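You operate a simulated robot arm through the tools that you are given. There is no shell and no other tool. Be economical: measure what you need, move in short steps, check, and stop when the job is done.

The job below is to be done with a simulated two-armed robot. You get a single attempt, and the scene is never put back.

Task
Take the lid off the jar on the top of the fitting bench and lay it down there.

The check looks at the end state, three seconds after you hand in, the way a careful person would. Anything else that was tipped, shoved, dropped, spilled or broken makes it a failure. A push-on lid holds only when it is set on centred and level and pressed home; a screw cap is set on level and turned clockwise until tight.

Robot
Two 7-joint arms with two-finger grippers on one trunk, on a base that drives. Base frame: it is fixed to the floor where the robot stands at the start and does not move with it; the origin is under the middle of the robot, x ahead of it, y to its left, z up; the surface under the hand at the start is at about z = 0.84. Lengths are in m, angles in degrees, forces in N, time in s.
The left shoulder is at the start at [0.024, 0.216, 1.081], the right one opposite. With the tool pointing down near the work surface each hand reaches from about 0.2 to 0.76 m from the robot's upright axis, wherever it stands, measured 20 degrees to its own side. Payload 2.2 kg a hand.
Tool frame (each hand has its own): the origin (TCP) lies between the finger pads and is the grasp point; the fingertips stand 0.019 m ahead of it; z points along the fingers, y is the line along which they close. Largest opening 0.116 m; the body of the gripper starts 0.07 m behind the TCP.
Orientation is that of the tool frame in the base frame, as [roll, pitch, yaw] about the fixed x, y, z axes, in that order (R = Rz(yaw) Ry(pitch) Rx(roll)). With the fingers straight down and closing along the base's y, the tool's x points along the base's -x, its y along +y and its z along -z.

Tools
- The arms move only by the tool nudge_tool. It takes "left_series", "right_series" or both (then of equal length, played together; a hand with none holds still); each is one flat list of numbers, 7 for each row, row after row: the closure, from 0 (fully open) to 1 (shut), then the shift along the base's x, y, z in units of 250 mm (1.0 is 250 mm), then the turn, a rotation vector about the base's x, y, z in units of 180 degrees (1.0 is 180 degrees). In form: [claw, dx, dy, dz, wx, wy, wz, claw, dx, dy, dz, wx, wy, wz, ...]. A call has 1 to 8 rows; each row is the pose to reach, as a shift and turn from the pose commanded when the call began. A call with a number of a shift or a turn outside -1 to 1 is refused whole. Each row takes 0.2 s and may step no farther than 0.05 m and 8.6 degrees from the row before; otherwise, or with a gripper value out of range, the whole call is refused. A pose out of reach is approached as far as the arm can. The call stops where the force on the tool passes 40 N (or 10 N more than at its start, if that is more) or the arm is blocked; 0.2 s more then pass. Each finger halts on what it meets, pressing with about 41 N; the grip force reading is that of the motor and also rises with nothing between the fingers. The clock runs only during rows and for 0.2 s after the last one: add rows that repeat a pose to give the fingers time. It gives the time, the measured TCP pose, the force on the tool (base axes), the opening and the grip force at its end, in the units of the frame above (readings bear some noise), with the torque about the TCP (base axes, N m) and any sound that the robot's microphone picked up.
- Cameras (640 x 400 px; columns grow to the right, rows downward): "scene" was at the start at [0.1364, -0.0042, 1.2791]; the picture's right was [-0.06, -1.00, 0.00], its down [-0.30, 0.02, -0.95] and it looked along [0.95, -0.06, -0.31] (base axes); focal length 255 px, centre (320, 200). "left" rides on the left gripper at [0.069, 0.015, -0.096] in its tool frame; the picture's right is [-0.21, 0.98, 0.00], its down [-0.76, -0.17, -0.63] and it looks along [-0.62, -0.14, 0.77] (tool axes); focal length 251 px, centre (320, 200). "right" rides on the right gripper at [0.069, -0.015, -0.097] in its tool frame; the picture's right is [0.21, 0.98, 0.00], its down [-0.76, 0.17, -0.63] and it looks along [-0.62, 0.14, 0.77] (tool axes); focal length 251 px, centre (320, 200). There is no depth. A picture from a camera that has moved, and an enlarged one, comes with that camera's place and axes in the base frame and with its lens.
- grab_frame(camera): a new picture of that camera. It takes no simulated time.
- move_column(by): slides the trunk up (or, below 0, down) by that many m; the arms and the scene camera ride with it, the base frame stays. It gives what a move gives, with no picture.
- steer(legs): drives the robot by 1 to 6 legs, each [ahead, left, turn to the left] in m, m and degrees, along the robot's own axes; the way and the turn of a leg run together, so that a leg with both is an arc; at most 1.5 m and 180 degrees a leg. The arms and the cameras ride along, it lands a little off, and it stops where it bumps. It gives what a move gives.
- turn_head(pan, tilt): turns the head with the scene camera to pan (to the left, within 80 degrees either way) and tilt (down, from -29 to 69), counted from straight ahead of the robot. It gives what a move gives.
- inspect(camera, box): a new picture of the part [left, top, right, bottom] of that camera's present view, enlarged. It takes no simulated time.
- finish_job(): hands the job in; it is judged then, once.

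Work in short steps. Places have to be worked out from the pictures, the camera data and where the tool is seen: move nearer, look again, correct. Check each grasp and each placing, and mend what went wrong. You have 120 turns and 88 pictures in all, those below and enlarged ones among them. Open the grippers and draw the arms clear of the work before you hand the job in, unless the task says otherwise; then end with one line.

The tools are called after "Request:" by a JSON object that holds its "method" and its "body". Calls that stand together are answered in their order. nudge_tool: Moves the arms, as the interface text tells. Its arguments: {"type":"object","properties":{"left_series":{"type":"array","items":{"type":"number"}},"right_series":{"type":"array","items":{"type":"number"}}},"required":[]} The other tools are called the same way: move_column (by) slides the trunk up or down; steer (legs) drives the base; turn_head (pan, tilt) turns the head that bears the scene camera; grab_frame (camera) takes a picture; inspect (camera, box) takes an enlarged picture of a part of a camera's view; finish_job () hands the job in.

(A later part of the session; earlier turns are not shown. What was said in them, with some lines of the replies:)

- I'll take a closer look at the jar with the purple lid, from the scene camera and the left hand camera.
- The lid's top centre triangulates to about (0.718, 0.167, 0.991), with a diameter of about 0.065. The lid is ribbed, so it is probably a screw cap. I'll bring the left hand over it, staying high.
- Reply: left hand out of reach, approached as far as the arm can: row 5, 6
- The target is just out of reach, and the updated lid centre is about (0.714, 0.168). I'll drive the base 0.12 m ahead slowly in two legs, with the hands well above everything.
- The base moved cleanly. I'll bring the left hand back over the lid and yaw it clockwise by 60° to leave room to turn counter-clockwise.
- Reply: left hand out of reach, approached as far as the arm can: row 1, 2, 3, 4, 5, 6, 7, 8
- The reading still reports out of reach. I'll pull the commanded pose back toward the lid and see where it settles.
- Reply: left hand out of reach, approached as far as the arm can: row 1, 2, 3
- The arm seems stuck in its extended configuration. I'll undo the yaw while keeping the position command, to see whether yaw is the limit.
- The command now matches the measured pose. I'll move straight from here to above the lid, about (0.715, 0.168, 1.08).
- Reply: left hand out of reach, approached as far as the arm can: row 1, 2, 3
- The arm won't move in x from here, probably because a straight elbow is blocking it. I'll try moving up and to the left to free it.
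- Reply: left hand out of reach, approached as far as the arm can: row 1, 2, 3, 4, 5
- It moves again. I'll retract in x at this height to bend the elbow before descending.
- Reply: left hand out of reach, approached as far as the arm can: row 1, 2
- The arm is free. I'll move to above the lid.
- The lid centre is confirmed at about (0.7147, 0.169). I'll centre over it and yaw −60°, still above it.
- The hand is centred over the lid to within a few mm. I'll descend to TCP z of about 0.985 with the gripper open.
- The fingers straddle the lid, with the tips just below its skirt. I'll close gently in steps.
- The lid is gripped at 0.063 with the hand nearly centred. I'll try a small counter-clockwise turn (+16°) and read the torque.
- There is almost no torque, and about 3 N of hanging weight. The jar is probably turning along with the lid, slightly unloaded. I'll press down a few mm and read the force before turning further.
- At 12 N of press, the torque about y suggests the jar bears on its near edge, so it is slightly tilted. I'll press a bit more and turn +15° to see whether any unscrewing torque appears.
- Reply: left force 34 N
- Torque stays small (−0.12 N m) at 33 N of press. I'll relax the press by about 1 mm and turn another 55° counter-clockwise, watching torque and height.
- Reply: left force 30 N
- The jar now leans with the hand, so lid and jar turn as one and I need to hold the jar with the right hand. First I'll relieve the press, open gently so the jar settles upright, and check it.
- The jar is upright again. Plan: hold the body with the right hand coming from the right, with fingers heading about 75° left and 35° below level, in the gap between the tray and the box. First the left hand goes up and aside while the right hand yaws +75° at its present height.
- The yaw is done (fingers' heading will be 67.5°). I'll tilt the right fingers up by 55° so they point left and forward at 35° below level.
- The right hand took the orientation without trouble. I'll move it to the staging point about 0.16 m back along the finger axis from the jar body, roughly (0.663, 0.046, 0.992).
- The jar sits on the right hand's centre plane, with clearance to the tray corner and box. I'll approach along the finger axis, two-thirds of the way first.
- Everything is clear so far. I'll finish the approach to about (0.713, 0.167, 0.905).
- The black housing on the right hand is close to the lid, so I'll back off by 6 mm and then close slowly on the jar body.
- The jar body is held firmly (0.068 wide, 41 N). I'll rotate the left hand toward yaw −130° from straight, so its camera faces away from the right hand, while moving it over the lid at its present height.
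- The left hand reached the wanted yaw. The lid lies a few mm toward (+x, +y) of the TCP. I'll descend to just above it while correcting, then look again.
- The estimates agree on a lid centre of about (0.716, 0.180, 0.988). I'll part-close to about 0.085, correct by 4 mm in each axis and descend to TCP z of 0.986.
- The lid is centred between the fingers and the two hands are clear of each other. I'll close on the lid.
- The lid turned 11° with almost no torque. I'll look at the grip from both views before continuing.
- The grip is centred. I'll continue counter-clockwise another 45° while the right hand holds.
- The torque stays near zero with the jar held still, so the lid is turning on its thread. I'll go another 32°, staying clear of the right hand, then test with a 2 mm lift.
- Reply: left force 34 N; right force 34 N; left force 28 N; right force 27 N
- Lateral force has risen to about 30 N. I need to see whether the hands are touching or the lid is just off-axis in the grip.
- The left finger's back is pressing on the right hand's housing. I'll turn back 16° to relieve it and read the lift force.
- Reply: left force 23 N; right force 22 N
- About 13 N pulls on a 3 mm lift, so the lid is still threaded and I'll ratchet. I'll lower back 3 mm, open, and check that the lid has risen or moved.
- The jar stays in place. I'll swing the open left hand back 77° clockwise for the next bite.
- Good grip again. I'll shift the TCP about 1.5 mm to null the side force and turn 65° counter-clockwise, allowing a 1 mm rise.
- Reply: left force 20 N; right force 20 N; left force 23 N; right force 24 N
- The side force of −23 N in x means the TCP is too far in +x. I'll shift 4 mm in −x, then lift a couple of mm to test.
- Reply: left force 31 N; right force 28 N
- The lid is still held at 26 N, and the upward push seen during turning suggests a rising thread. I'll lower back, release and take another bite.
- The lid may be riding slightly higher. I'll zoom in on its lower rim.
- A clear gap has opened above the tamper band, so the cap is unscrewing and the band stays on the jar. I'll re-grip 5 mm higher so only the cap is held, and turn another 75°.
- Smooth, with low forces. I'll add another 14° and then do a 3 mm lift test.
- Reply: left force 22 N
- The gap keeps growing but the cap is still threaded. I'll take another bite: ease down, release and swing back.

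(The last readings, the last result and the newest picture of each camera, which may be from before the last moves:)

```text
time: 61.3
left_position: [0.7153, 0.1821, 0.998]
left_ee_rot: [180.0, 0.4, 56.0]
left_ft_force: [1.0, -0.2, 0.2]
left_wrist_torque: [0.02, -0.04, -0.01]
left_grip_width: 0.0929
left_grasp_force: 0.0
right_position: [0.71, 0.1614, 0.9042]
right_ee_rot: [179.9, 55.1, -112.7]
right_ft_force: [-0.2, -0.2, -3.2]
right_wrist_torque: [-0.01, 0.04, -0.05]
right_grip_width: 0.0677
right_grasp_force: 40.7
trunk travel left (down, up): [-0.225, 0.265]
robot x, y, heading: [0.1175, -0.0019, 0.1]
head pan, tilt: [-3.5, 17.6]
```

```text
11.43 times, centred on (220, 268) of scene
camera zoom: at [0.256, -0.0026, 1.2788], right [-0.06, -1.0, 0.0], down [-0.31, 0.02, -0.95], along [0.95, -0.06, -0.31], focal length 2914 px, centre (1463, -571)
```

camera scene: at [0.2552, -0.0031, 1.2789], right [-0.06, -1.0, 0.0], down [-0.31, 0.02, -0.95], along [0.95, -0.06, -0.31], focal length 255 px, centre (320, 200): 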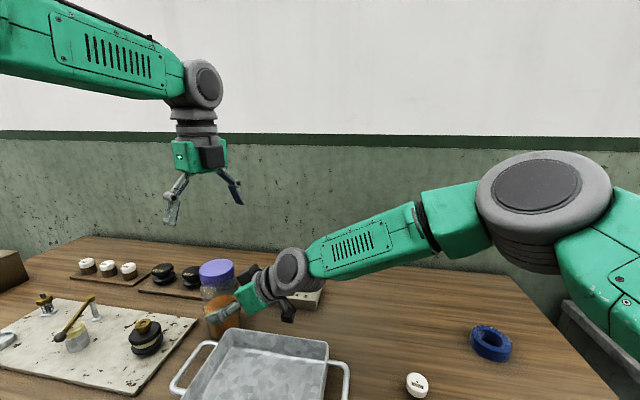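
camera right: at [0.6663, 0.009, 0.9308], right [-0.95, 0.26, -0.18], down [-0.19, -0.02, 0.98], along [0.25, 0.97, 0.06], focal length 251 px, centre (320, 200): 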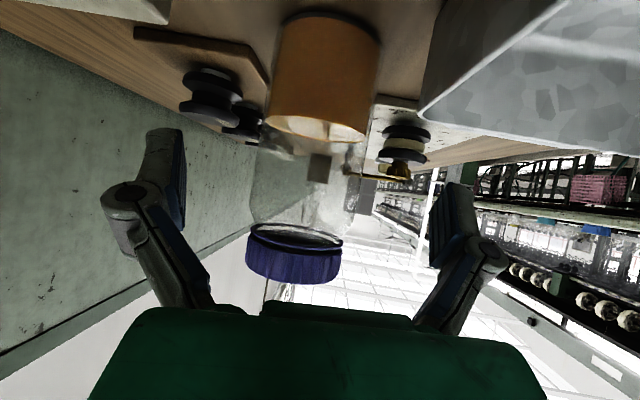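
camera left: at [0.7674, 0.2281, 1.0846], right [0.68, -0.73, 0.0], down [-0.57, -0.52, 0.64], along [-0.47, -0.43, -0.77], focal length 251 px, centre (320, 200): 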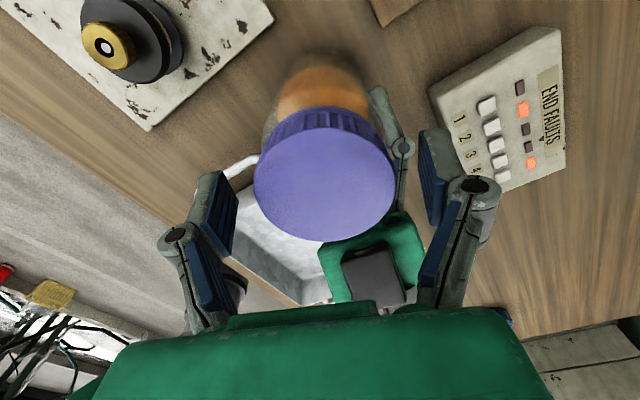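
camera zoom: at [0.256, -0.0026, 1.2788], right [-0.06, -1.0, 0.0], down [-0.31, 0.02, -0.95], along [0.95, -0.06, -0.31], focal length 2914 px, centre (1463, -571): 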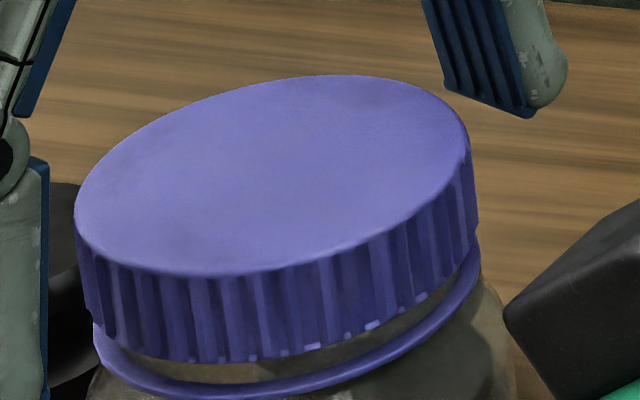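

The gap is larger again. I'll grip at about this height, recentre slightly and take another 80° bite.

Request:
{"method": "nudge_tool", "body": {"left_series": [0.2, 0.003, -0.004, -0.004, 0, 0, -0.045, 0.2, 0.003, -0.006, -0.006, 0, 0, -0.06, 0.35, 0.003, -0.006, -0.006, 0, 0, -0.06, 0.42, 0.003, -0.006, -0.006, 0, 0, -0.06, 0.5, 0.003, -0.006, -0.006, 0, 0, -0.06, 0.7, 0.003, -0.006, -0.006, 0, 0, -0.06]}}

Request:
{"method": "nudge_tool", "body": {"left_series": [0.7, 0, 0, 0.001, 0, 0, 0.045, 0.7, 0, 0, 0.002, 0, 0, 0.09, 0.7, 0, 0, 0.003, 0, 0, 0.135, 0.7, 0, 0, 0.004, 0, 0, 0.18, 0.7, 0, 0, 0.005, 0, 0, 0.225, 0.7, 0, 0, 0.006, 0, 0, 0.27, 0.7, 0, 0, 0.007, 0, 0, 0.315, 0.7, 0, 0, 0.008, 0, 0, 0.36]}}

Request:
{"method": "nudge_tool", "body": {"left_series": [0.7, 0, 0, 0.001, 0, 0, 0.04, 0.7, 0, 0, 0.002, 0, 0, 0.08, 0.7, 0, 0, 0.007, 0, 0, 0.08, 0.7, 0, 0, 0.012, 0, 0, 0.08, 0.7, 0, 0, 0.012, 0, 0, 0.08]}}

Request:
{"method": "inspect", "body": {"camera": "scene", "box": [192, 250, 248, 285]}}

```text
time: 62.7
left_position: [0.7162, 0.1792, 0.9962]
left_ee_rot: [179.8, 0.4, 45.4]
left_ft_force: [2.9, -3.0, 0.1]
left_wrist_torque: [-0.03, -0.06, 0.03]
left_grip_width: 0.0611
left_grasp_force: 41.5
right_position: [0.7097, 0.1629, 0.9038]
right_ee_rot: [179.9, 55.0, -112.6]
right_ft_force: [-3.6, 2.6, -2.4]
right_wrist_torque: [-0.24, -0.22, 0.08]
right_grip_width: 0.0677
right_grasp_force: 40.7
trunk travel left (down, up): [-0.225, 0.265]
robot x, y, heading: [0.1186, 0.002, 0.2]
head pan, tilt: [-3.5, 17.6]
```

```text
time: 64.5
left_position: [0.7175, 0.1783, 0.9987]
left_ee_rot: [-179.8, 0.1, 110.3]
left_ft_force: [-0.5, 2.0, -0.3]
left_wrist_torque: [0.03, -0.05, -0.03]
left_grip_width: 0.0606
left_grasp_force: 41.2
right_position: [0.7109, 0.1623, 0.9052]
right_ee_rot: [180.0, 55.0, -112.6]
right_ft_force: [0.8, -1.6, -2.4]
right_wrist_torque: [0.19, 0.13, 0.06]
right_grip_width: 0.0676
right_grasp_force: 41.2
trunk travel left (down, up): [-0.225, 0.265]
robot x, y, heading: [0.1195, 0.0, -0.2]
head pan, tilt: [-3.5, 17.6]
```

```text
time: 65.7
left_position: [0.717, 0.1775, 1.0032]
left_ee_rot: [-179.9, 0.1, 124.6]
left_ft_force: [-6.5, 3.4, -5.0]
left_wrist_torque: [-0.04, 0.03, 0.05]
left_grip_width: 0.0608
left_grasp_force: 41.4
right_position: [0.7099, 0.1616, 0.9054]
right_ee_rot: [179.8, 55.1, -112.6]
right_ft_force: [5.8, -2.8, 1.7]
right_wrist_torque: [0.33, 0.57, -0.18]
right_grip_width: 0.0675
right_grasp_force: 40.8
trunk travel left (down, up): [-0.225, 0.265]
robot x, y, heading: [0.1156, -0.0009, 0.1]
head pan, tilt: [-3.5, 17.6]
```

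```text
11.43 times, centred on (220, 268) of scene
camera zoom: at [0.256, -0.0031, 1.2788], right [-0.06, -1.0, 0.0], down [-0.31, 0.02, -0.95], along [0.95, -0.06, -0.31], focal length 2914 px, centre (1463, -571)
```

zoom: 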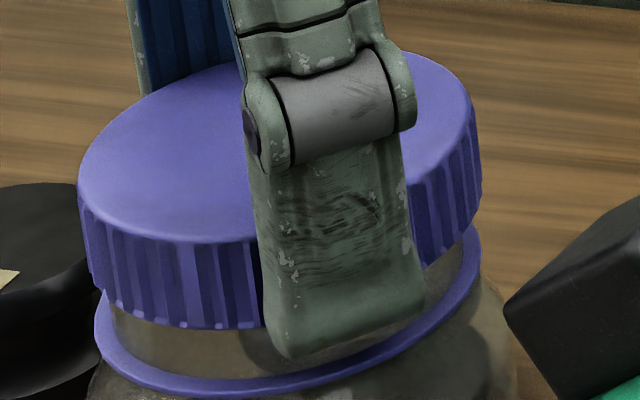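

The 3 mm lift met only 5 N, so the cap seems free. I'll lift 2 cm straight up.

Request:
{"method": "nudge_tool", "body": {"left_series": [0.7, 0, 0, 0.02, 0, 0, 0, 0.7, 0, 0, 0.04, 0, 0, 0, 0.7, 0, 0, 0.06, 0, 0, 0, 0.7, 0, 0, 0.08, 0, 0, 0]}}

Request:
{"method": "inspect", "body": {"camera": "scene", "box": [160, 230, 320, 330]}}

```text
time: 66.7
left_position: [0.7162, 0.1757, 1.0216]
left_ee_rot: [179.9, 0.2, 124.6]
left_ft_force: [0.2, 0.1, -0.2]
left_wrist_torque: [-0.02, -0.01, -0.01]
left_grip_width: 0.061
left_grasp_force: 41.6
right_position: [0.7096, 0.1614, 0.9047]
right_ee_rot: [179.9, 55.1, -112.4]
right_ft_force: [-0.1, 0.3, -2.3]
right_wrist_torque: [-0.02, 0.03, 0.0]
right_grip_width: 0.0673
right_grasp_force: 40.3
trunk travel left (down, up): [-0.225, 0.265]
robot x, y, heading: [0.11, 0.0009, 0.2]
head pan, tilt: [-3.5, 17.6]
```

```text
4.00 times, centred on (240, 280) of scene
camera zoom: at [0.2558, -0.0031, 1.2788], right [-0.06, -1.0, 0.0], down [-0.31, 0.02, -0.95], along [0.95, -0.06, -0.31], focal length 1020 px, centre (640, -120)
```

zoom: 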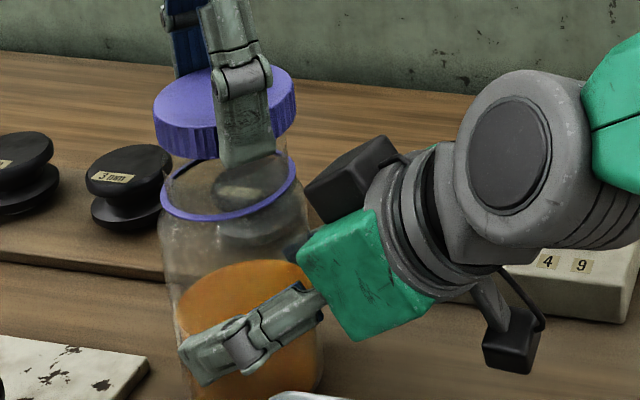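

The cap is off and held. The free strip of bench in front of the spotted plate, around (0.515, 0.30), looks suitable. I'll raise the cap and carry it over there while the right hand keeps holding the jar.

Request:
{"method": "nudge_tool", "body": {"left_series": [0.7, 0, 0, 0.16, 0, 0, 0, 0.7, 0, 0, 0.32, 0, 0, 0, 0.7, -0.134, 0.083, 0.32, 0, 0, 0.04, 0.7, -0.268, 0.165, 0.32, 0, 0, 0.08, 0.7, -0.402, 0.248, 0.32, 0, 0, 0.12, 0.7, -0.536, 0.331, 0.32, 0, 0, 0.16, 0.7, -0.67, 0.413, 0.32, 0, 0, 0.2, 0.7, -0.804, 0.496, 0.32, 0, 0, 0.24]}}

Request:
{"method": "grab_frame", "body": {"camera": "left"}}

Request:
{"method": "grab_frame", "body": {"camera": "scene"}}

```text
time: 68.5
left_position: [0.5131, 0.3096, 1.0993]
left_ee_rot: [-179.7, 0.4, 167.8]
left_ft_force: [-0.3, 0.2, 0.6]
left_wrist_torque: [-0.04, 0.0, -0.04]
left_grip_width: 0.0607
left_grasp_force: 41.0
right_position: [0.7082, 0.167, 0.9023]
right_ee_rot: [-179.8, 54.9, -112.4]
right_ft_force: [-0.2, 0.2, -3.9]
right_wrist_torque: [-0.1, 0.03, -0.04]
right_grip_width: 0.0676
right_grasp_force: 40.3
trunk travel left (down, up): [-0.225, 0.265]
robot x, y, heading: [0.1165, 0.0016, -0.1]
head pan, tilt: [-3.5, 17.6]
```

```text
31 pictures are left
camera left: at [0.4498, 0.3406, 1.1961], right [0.42, 0.91, 0.0], down [0.7, -0.32, 0.64], along [0.58, -0.27, -0.77], focal length 251 px, centre (320, 200)
```

left: 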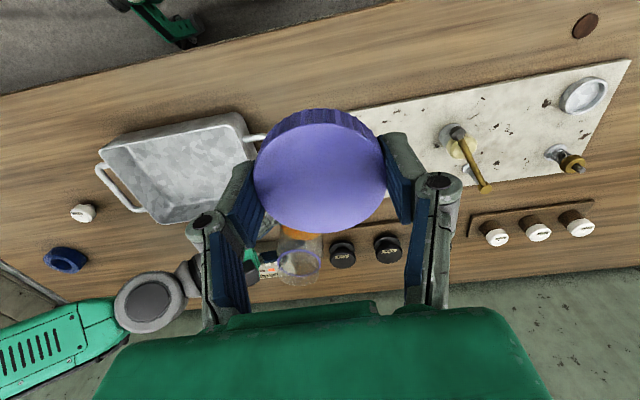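

```text
30 pictures are left
camera scene: at [0.2537, 0.0042, 1.279], right [-0.06, -1.0, 0.01], down [-0.3, 0.01, -0.95], along [0.95, -0.06, -0.3], focal length 255 px, centre (320, 200)
```

scene: 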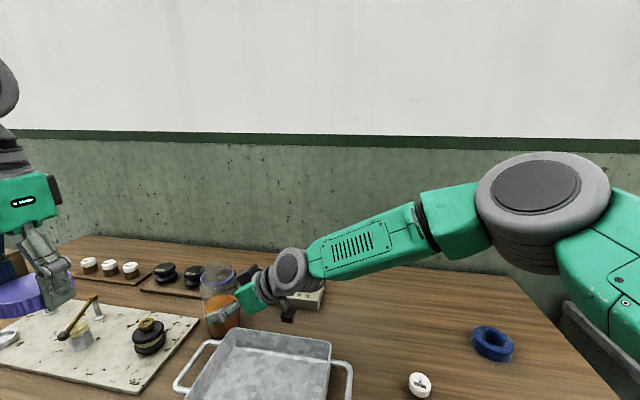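

The target spot is plain wood, clear of the plate, the tray and the front edge. I'll lower to about TCP z of 0.868 first.

Request:
{"method": "nudge_tool", "body": {"left_series": [0.7, 0, 0, -0.18, 0, 0, 0, 0.7, 0.008, -0.01, -0.36, 0, 0, 0, 0.7, 0.008, -0.01, -0.54, 0, 0, 0, 0.7, 0.008, -0.01, -0.72, 0, 0, 0, 0.7, 0.008, -0.01, -0.86, 0, 0, 0, 0.7, 0.008, -0.01, -0.924, 0, 0, 0, 0.7, 0.008, -0.01, -0.924, 0, 0, 0]}}

Request:
{"method": "grab_frame", "body": {"camera": "left"}}

```text
time: 70.1
left_position: [0.5163, 0.301, 0.8694]
left_ee_rot: [-180.0, 0.1, 167.7]
left_ft_force: [0.3, 0.0, -0.4]
left_wrist_torque: [0.02, 0.01, -0.03]
left_grip_width: 0.0609
left_grasp_force: 41.2
right_position: [0.7101, 0.1614, 0.9042]
right_ee_rot: [179.9, 55.2, -112.5]
right_ft_force: [-0.4, -0.3, -2.1]
right_wrist_torque: [-0.06, 0.0, 0.0]
right_grip_width: 0.0674
right_grasp_force: 41.0
trunk travel left (down, up): [-0.225, 0.265]
robot x, y, heading: [0.1159, 0.0027, -0.0]
head pan, tilt: [-3.5, 17.6]
```

```text
29 pictures are left
camera left: at [0.4524, 0.332, 0.9661], right [0.42, 0.91, 0.0], down [0.7, -0.32, 0.63], along [0.58, -0.26, -0.77], focal length 251 px, centre (320, 200)
```

left: 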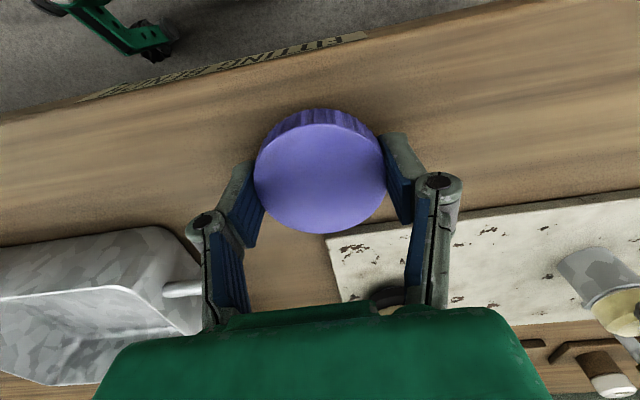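

Clear all around. I'll lower slowly until contact.

Request:
{"method": "nudge_tool", "body": {"left_series": [0.7, 0, 0, -0.008, 0, 0, 0, 0.7, 0, 0, -0.016, 0, 0, 0, 0.7, 0, 0, -0.024, 0, 0, 0, 0.7, 0, 0, -0.03, 0, 0, 0]}}

```text
time: 71.1
left_position: [0.5165, 0.3041, 0.8616]
left_ee_rot: [-179.8, 0.2, 167.8]
left_ft_force: [-0.4, 0.4, -0.3]
left_wrist_torque: [-0.05, -0.01, 0.03]
left_grip_width: 0.0608
left_grasp_force: 40.7
right_position: [0.7092, 0.1656, 0.9037]
right_ee_rot: [-179.9, 54.9, -112.4]
right_ft_force: [-0.1, 0.8, -1.8]
right_wrist_torque: [-0.03, 0.01, -0.02]
right_grip_width: 0.0675
right_grasp_force: 41.2
trunk travel left (down, up): [-0.225, 0.265]
robot x, y, heading: [0.1176, 0.0029, -0.0]
head pan, tilt: [-3.5, 17.6]
```

No contact yet; I'll continue in 1 mm steps.

Request:
{"method": "nudge_tool", "body": {"left_series": [0.7, 0, 0, -0.005, 0, 0, 0, 0.7, 0, 0, -0.01, 0, 0, 0, 0.7, 0, 0, -0.014, 0, 0, 0]}}

Request:
{"method": "inspect", "body": {"camera": "left", "box": [220, 90, 420, 215]}}

```text
time: 71.9
left_position: [0.5178, 0.3006, 0.8596]
left_ee_rot: [-180.0, 0.2, 167.7]
left_ft_force: [-0.4, -3.2, 6.0]
left_wrist_torque: [0.13, -0.04, 0.01]
left_grip_width: 0.0608
left_grasp_force: 41.2
right_position: [0.7085, 0.1624, 0.9048]
right_ee_rot: [180.0, 55.1, -112.5]
right_ft_force: [0.3, 0.3, -2.3]
right_wrist_torque: [-0.08, 0.01, 0.01]
right_grip_width: 0.0677
right_grasp_force: 41.1
trunk travel left (down, up): [-0.225, 0.265]
robot x, y, heading: [0.1158, -0.0025, -0.2]
head pan, tilt: [-3.5, 17.6]
```

```text
3.20 times, centred on (320, 152) of left
camera zoom: at [0.4532, 0.3296, 0.9557], right [0.42, 0.91, 0.0], down [0.7, -0.32, 0.64], along [0.58, -0.27, -0.77], focal length 805 px, centre (320, 352)
```

zoom: 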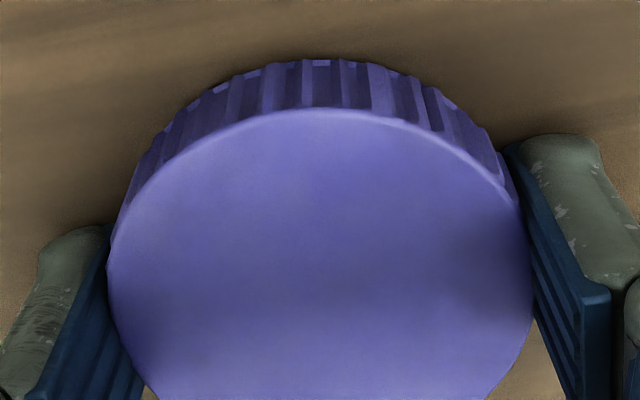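

Contact at 6 N. I'll ease up half a millimetre and open slowly, then rise straight up.

Request:
{"method": "nudge_tool", "body": {"left_series": [0.7, 0, 0, 0.002, 0, 0, 0, 0.46, 0, 0, 0.002, 0, 0, 0, 0.42, 0, 0, 0.002, 0, 0, 0, 0.35, 0, 0, 0.002, 0, 0, 0, 0.2, 0, 0, 0.003, 0, 0, 0, 0.1, 0, 0, 0.004, 0, 0, 0, 0.1, 0, 0, 0.004, 0, 0, 0]}}

Request:
{"method": "nudge_tool", "body": {"left_series": [0.1, 0, 0, 0.1, 0, 0, 0, 0.1, 0, 0, 0.28, 0, 0, 0, 0.1, 0, 0, 0.46, 0, 0, 0, 0.1, 0, 0, 0.64, 0, 0, 0, 0.1, 0, 0, 0.82, 0, 0, 0, 0.1, 0, 0, 0.96, 0, 0, 0]}}

Request:
{"method": "grab_frame", "body": {"camera": "left"}}

```text
time: 73.5
left_position: [0.5179, 0.3005, 0.8601]
left_ee_rot: [180.0, 0.0, 167.7]
left_ft_force: [-0.6, 0.3, 1.3]
left_wrist_torque: [0.01, 0.02, -0.02]
left_grip_width: 0.1044
left_grasp_force: 0.0
right_position: [0.708, 0.1617, 0.9055]
right_ee_rot: [180.0, 55.1, -112.6]
right_ft_force: [-0.2, -0.6, -3.1]
right_wrist_torque: [-0.04, 0.04, 0.02]
right_grip_width: 0.0677
right_grasp_force: 40.6
trunk travel left (down, up): [-0.225, 0.265]
robot x, y, heading: [0.1192, -0.0018, -0.1]
head pan, tilt: [-3.5, 17.6]
```

```text
time: 74.9
left_position: [0.5128, 0.3061, 1.0999]
left_ee_rot: [-179.8, 0.3, 167.8]
left_ft_force: [-0.7, 0.2, 0.1]
left_wrist_torque: [-0.01, 0.02, 0.01]
left_grip_width: 0.1044
left_grasp_force: 0.1
right_position: [0.7099, 0.1665, 0.9031]
right_ee_rot: [-180.0, 54.9, -112.4]
right_ft_force: [-0.9, 0.6, -1.4]
right_wrist_torque: [-0.05, 0.02, 0.02]
right_grip_width: 0.0676
right_grasp_force: 41.1
trunk travel left (down, up): [-0.225, 0.265]
robot x, y, heading: [0.1187, 0.0065, 0.1]
head pan, tilt: [-3.5, 17.6]
```

```text
27 pictures are left
camera left: at [0.4499, 0.3353, 1.1971], right [0.42, 0.91, 0.0], down [0.7, -0.32, 0.64], along [0.58, -0.27, -0.77], focal length 251 px, centre (320, 200)
```

left: 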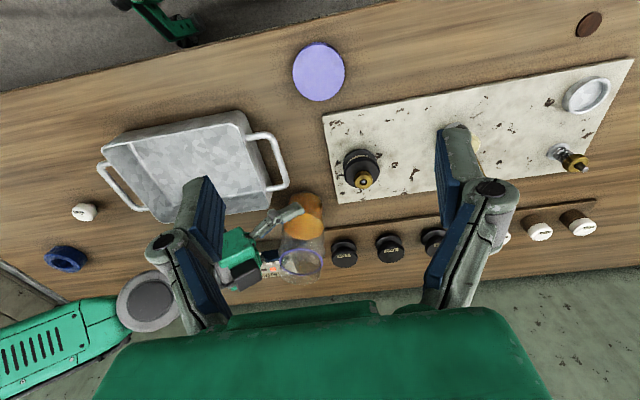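

The lid lies flat on clear bench. The right hand still bears about 2 N of the jar, so I'll lower it half a millimetre before opening so the jar isn't dropped.

Request:
{"method": "nudge_tool", "body": {"right_series": [0.5, 0, 0, -0.002, 0, 0, 0, 0.5, 0, 0, -0.002, 0, 0, 0]}}

Request:
{"method": "inspect", "body": {"camera": "scene", "box": [160, 250, 320, 350]}}

```text
time: 75.5
left_position: [0.5135, 0.3009, 1.1013]
left_ee_rot: [-179.8, 0.2, 167.8]
left_ft_force: [0.2, -0.1, -0.2]
left_wrist_torque: [0.01, 0.01, 0.0]
left_grip_width: 0.1043
left_grasp_force: 0.0
right_position: [0.7098, 0.163, 0.9044]
right_ee_rot: [179.9, 55.2, -112.5]
right_ft_force: [0.4, 0.0, -2.6]
right_wrist_torque: [0.0, 0.03, -0.01]
right_grip_width: 0.0676
right_grasp_force: 40.5
trunk travel left (down, up): [-0.225, 0.265]
robot x, y, heading: [0.1159, -0.0015, -0.1]
head pan, tilt: [-3.5, 17.6]
```

```text
4.00 times, centred on (240, 300) of scene
camera zoom: at [0.2544, -0.002, 1.2789], right [-0.06, -1.0, 0.0], down [-0.31, 0.02, -0.95], along [0.95, -0.06, -0.31], focal length 1020 px, centre (640, -200)
```

zoom: 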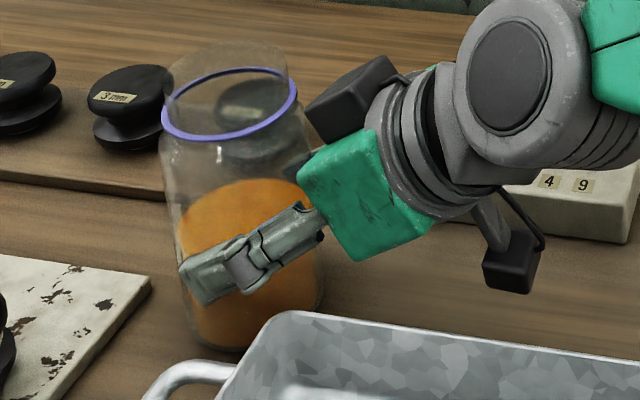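

A steady −2.5 N means the jar is hovering slightly. I'll lower in 0.5 mm steps until it seats.

Request:
{"method": "nudge_tool", "body": {"right_series": [0.5, 0, 0, -0.002, 0, 0, 0, 0.5, 0, 0, -0.004, 0, 0, 0, 0.5, 0, 0, -0.004, 0, 0, 0]}}

```text
time: 76.3
left_position: [0.5143, 0.3005, 1.1016]
left_ee_rot: [-179.9, 0.0, 167.9]
left_ft_force: [-0.2, -0.2, 0.7]
left_wrist_torque: [-0.04, 0.01, 0.01]
left_grip_width: 0.1044
left_grasp_force: 0.0
right_position: [0.7097, 0.1635, 0.9033]
right_ee_rot: [179.8, 55.1, -112.6]
right_ft_force: [-0.1, -0.4, -1.9]
right_wrist_torque: [-0.06, 0.01, 0.01]
right_grip_width: 0.0673
right_grasp_force: 40.9
trunk travel left (down, up): [-0.225, 0.265]
robot x, y, heading: [0.1184, -0.003, 0.1]
head pan, tilt: [-3.5, 17.6]
```

Request:
{"method": "nudge_tool", "body": {"right_series": [0.5, 0, 0, -0.002, 0, 0, 0, 0.5, 0, 0, -0.004, 0, 0, 0, 0.5, 0, 0, -0.004, 0, 0, 0]}}

```text
time: 77.1
left_position: [0.515, 0.2975, 1.1014]
left_ee_rot: [-180.0, 0.2, 167.9]
left_ft_force: [0.5, 0.0, -0.1]
left_wrist_torque: [-0.02, 0.02, 0.02]
left_grip_width: 0.1043
left_grasp_force: 0.0
right_position: [0.7109, 0.1605, 0.9035]
right_ee_rot: [180.0, 55.1, -112.6]
right_ft_force: [-0.6, -0.7, -2.9]
right_wrist_torque: [0.01, 0.04, -0.01]
right_grip_width: 0.0676
right_grasp_force: 41.1
trunk travel left (down, up): [-0.225, 0.265]
robot x, y, heading: [0.1167, -0.0003, 0.1]
head pan, tilt: [-3.5, 17.6]
```

Still hanging at about −2.5 N. I'll go on lowering in small steps.

Request:
{"method": "nudge_tool", "body": {"right_series": [0.5, 0, 0, -0.003, 0, 0, 0, 0.5, 0, 0, -0.006, 0, 0, 0, 0.5, 0, 0, -0.006, 0, 0, 0]}}

```text
time: 77.9
left_position: [0.5144, 0.2997, 1.102]
left_ee_rot: [180.0, 0.2, 167.7]
left_ft_force: [0.5, -0.4, 0.5]
left_wrist_torque: [0.02, 0.0, -0.02]
left_grip_width: 0.1048
left_grasp_force: 0.0
right_position: [0.7096, 0.1631, 0.9025]
right_ee_rot: [180.0, 55.2, -112.4]
right_ft_force: [0.2, 0.6, 1.2]
right_wrist_torque: [0.01, 0.02, -0.02]
right_grip_width: 0.0677
right_grasp_force: 40.7
trunk travel left (down, up): [-0.225, 0.265]
robot x, y, heading: [0.1188, -0.0004, -0.1]
head pan, tilt: [-3.5, 17.6]
```

The force turned positive (+1.2 N), so the jar is on the bench. I'll open slowly.

Request:
{"method": "nudge_tool", "body": {"right_series": [0.41, 0, 0, 0, 0, 0, 0, 0.38, 0, 0, 0, 0, 0, 0, 0.33, 0, 0, 0, 0, 0, 0, 0.2, 0, 0, 0, 0, 0, 0, 0, 0, 0, 0, 0, 0, 0, 0, 0, 0, 0, 0, 0, 0]}}

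Request:
{"method": "inspect", "body": {"camera": "scene", "box": [160, 250, 320, 350]}}

Request:
{"method": "grab_frame", "body": {"camera": "right"}}

```text
time: 79.3
left_position: [0.5142, 0.2999, 1.1013]
left_ee_rot: [-180.0, 0.0, 167.9]
left_ft_force: [-0.2, 1.1, 0.4]
left_wrist_torque: [0.0, 0.01, -0.01]
left_grip_width: 0.1044
left_grasp_force: 0.0
right_position: [0.7095, 0.1627, 0.9016]
right_ee_rot: [179.9, 55.1, -112.6]
right_ft_force: [0.1, -0.2, 0.8]
right_wrist_torque: [-0.06, 0.03, 0.02]
right_grip_width: 0.1161
right_grasp_force: 0.3
trunk travel left (down, up): [-0.225, 0.265]
robot x, y, heading: [0.118, -0.002, -0.3]
head pan, tilt: [-3.5, 17.6]
```

```text
4.00 times, centred on (240, 300) of scene
camera zoom: at [0.2541, -0.0016, 1.279], right [-0.06, -1.0, 0.0], down [-0.31, 0.02, -0.95], along [0.95, -0.06, -0.31], focal length 1020 px, centre (640, -200)
```

zoom: 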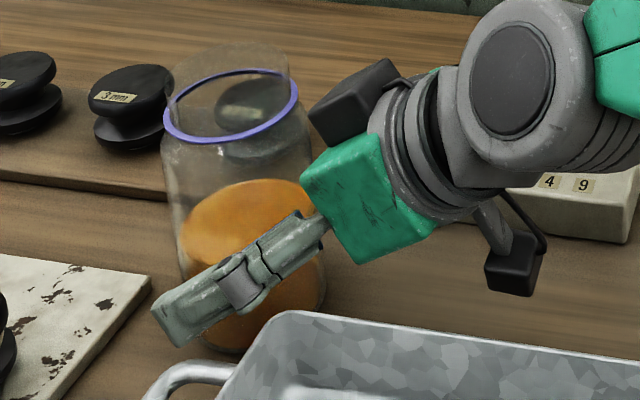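

```text
24 pictures are left
camera right: at [0.6779, 0.0466, 0.8996], right [-0.95, 0.26, -0.18], down [-0.19, -0.02, 0.98], along [0.25, 0.97, 0.06], focal length 251 px, centre (320, 200)
```

right: 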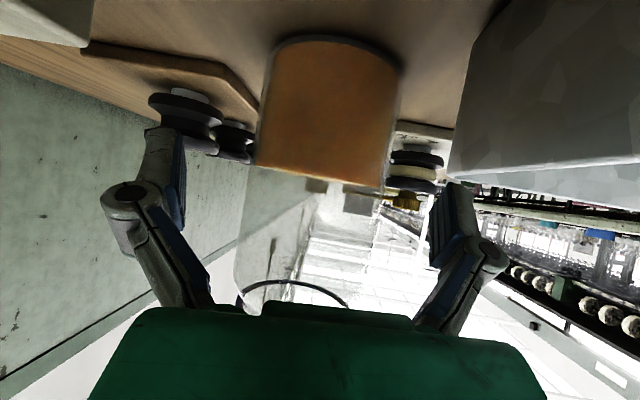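

The jar stands upright with both fingers clear. I'll withdraw the right hand back along its approach line and then up.

Request:
{"method": "nudge_tool", "body": {"right_series": [0, -0.025, -0.06, 0.046, 0, 0, 0, 0, -0.07, -0.17, 0.13, 0, 0, 0, 0, -0.12, -0.29, 0.22, 0, 0, 0, 0, -0.17, -0.41, 0.31, 0, 0, 0, 0, -0.2, -0.484, 0.42, 0, 0, 0, 0, -0.22, -0.55, 0.57, 0, 0, 0, 0, -0.25, -0.62, 0.72, 0, 0, 0, 0, -0.28, -0.72, 0.86, 0, 0, 0], "left_series": [0, 0, 0, 0, 0, 0, 0, 0, 0, 0, 0, 0, 0, 0, 0, 0, 0, 0.1, 0, 0, 0, 0, 0, 0, 0.2, 0, 0, 0, 0, 0, 0, 0.3, 0, 0, 0, 0, -0.1, 0.05, 0.3, 0, 0, 0, 0, -0.2, 0.1, 0.3, 0, 0, 0, 0, -0.2, 0.1, 0.3, 0, 0, 0]}}

Request:
{"method": "grab_frame", "body": {"camera": "scene"}}

Request:
{"method": "grab_frame", "body": {"camera": "left"}}

```text
time: 81.1
left_position: [0.4653, 0.3264, 1.1763]
left_ee_rot: [179.9, 0.3, 167.8]
left_ft_force: [-0.7, 0.9, -0.1]
left_wrist_torque: [0.0, 0.0, 0.03]
left_grip_width: 0.1161
left_grasp_force: 0.1
right_position: [0.6369, -0.0182, 1.1188]
right_ee_rot: [179.9, 55.1, -112.6]
right_ft_force: [-0.1, 0.8, 0.4]
right_wrist_torque: [-0.01, -0.05, 0.0]
right_grip_width: 0.1159
right_grasp_force: 0.0
trunk travel left (down, up): [-0.225, 0.265]
robot x, y, heading: [0.1193, -0.002, -0.1]
head pan, tilt: [-3.5, 17.6]
```

```text
23 pictures are left
camera scene: at [0.2522, -0.0027, 1.2792], right [-0.06, -1.0, 0.0], down [-0.3, 0.02, -0.95], along [0.95, -0.06, -0.3], focal length 255 px, centre (320, 200)
```

scene: 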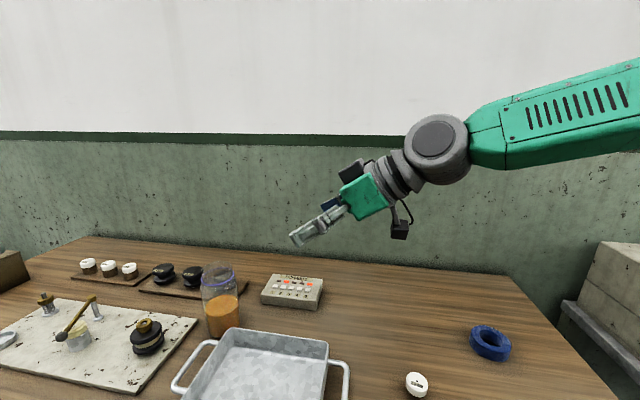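

```text
22 pictures are left
camera left: at [0.4015, 0.3552, 1.2731], right [0.42, 0.91, 0.0], down [0.7, -0.32, 0.63], along [0.58, -0.26, -0.77], focal length 251 px, centre (320, 200)
```

left: 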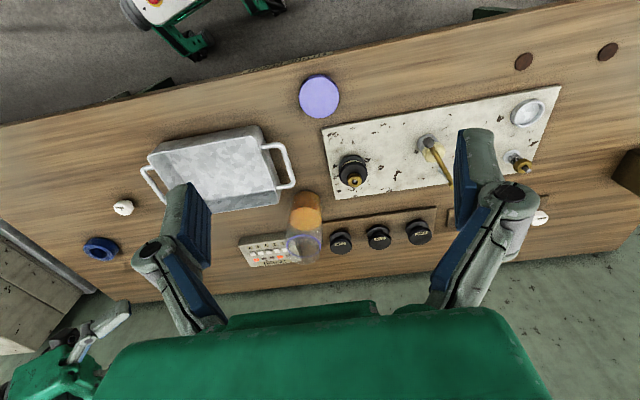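

The jar is open and upright, the lid lies flat on clear bench, nothing else has moved, and both hands are empty and clear. I'm handing in.

Request:
{"method": "finish_job", "body": {}}

```text
The job is handed in.
```

I unscrewed the lid and laid it flat on the bench near the front edge; the jar is still upright, nothing else was disturbed, and both hands are open and clear of the work.
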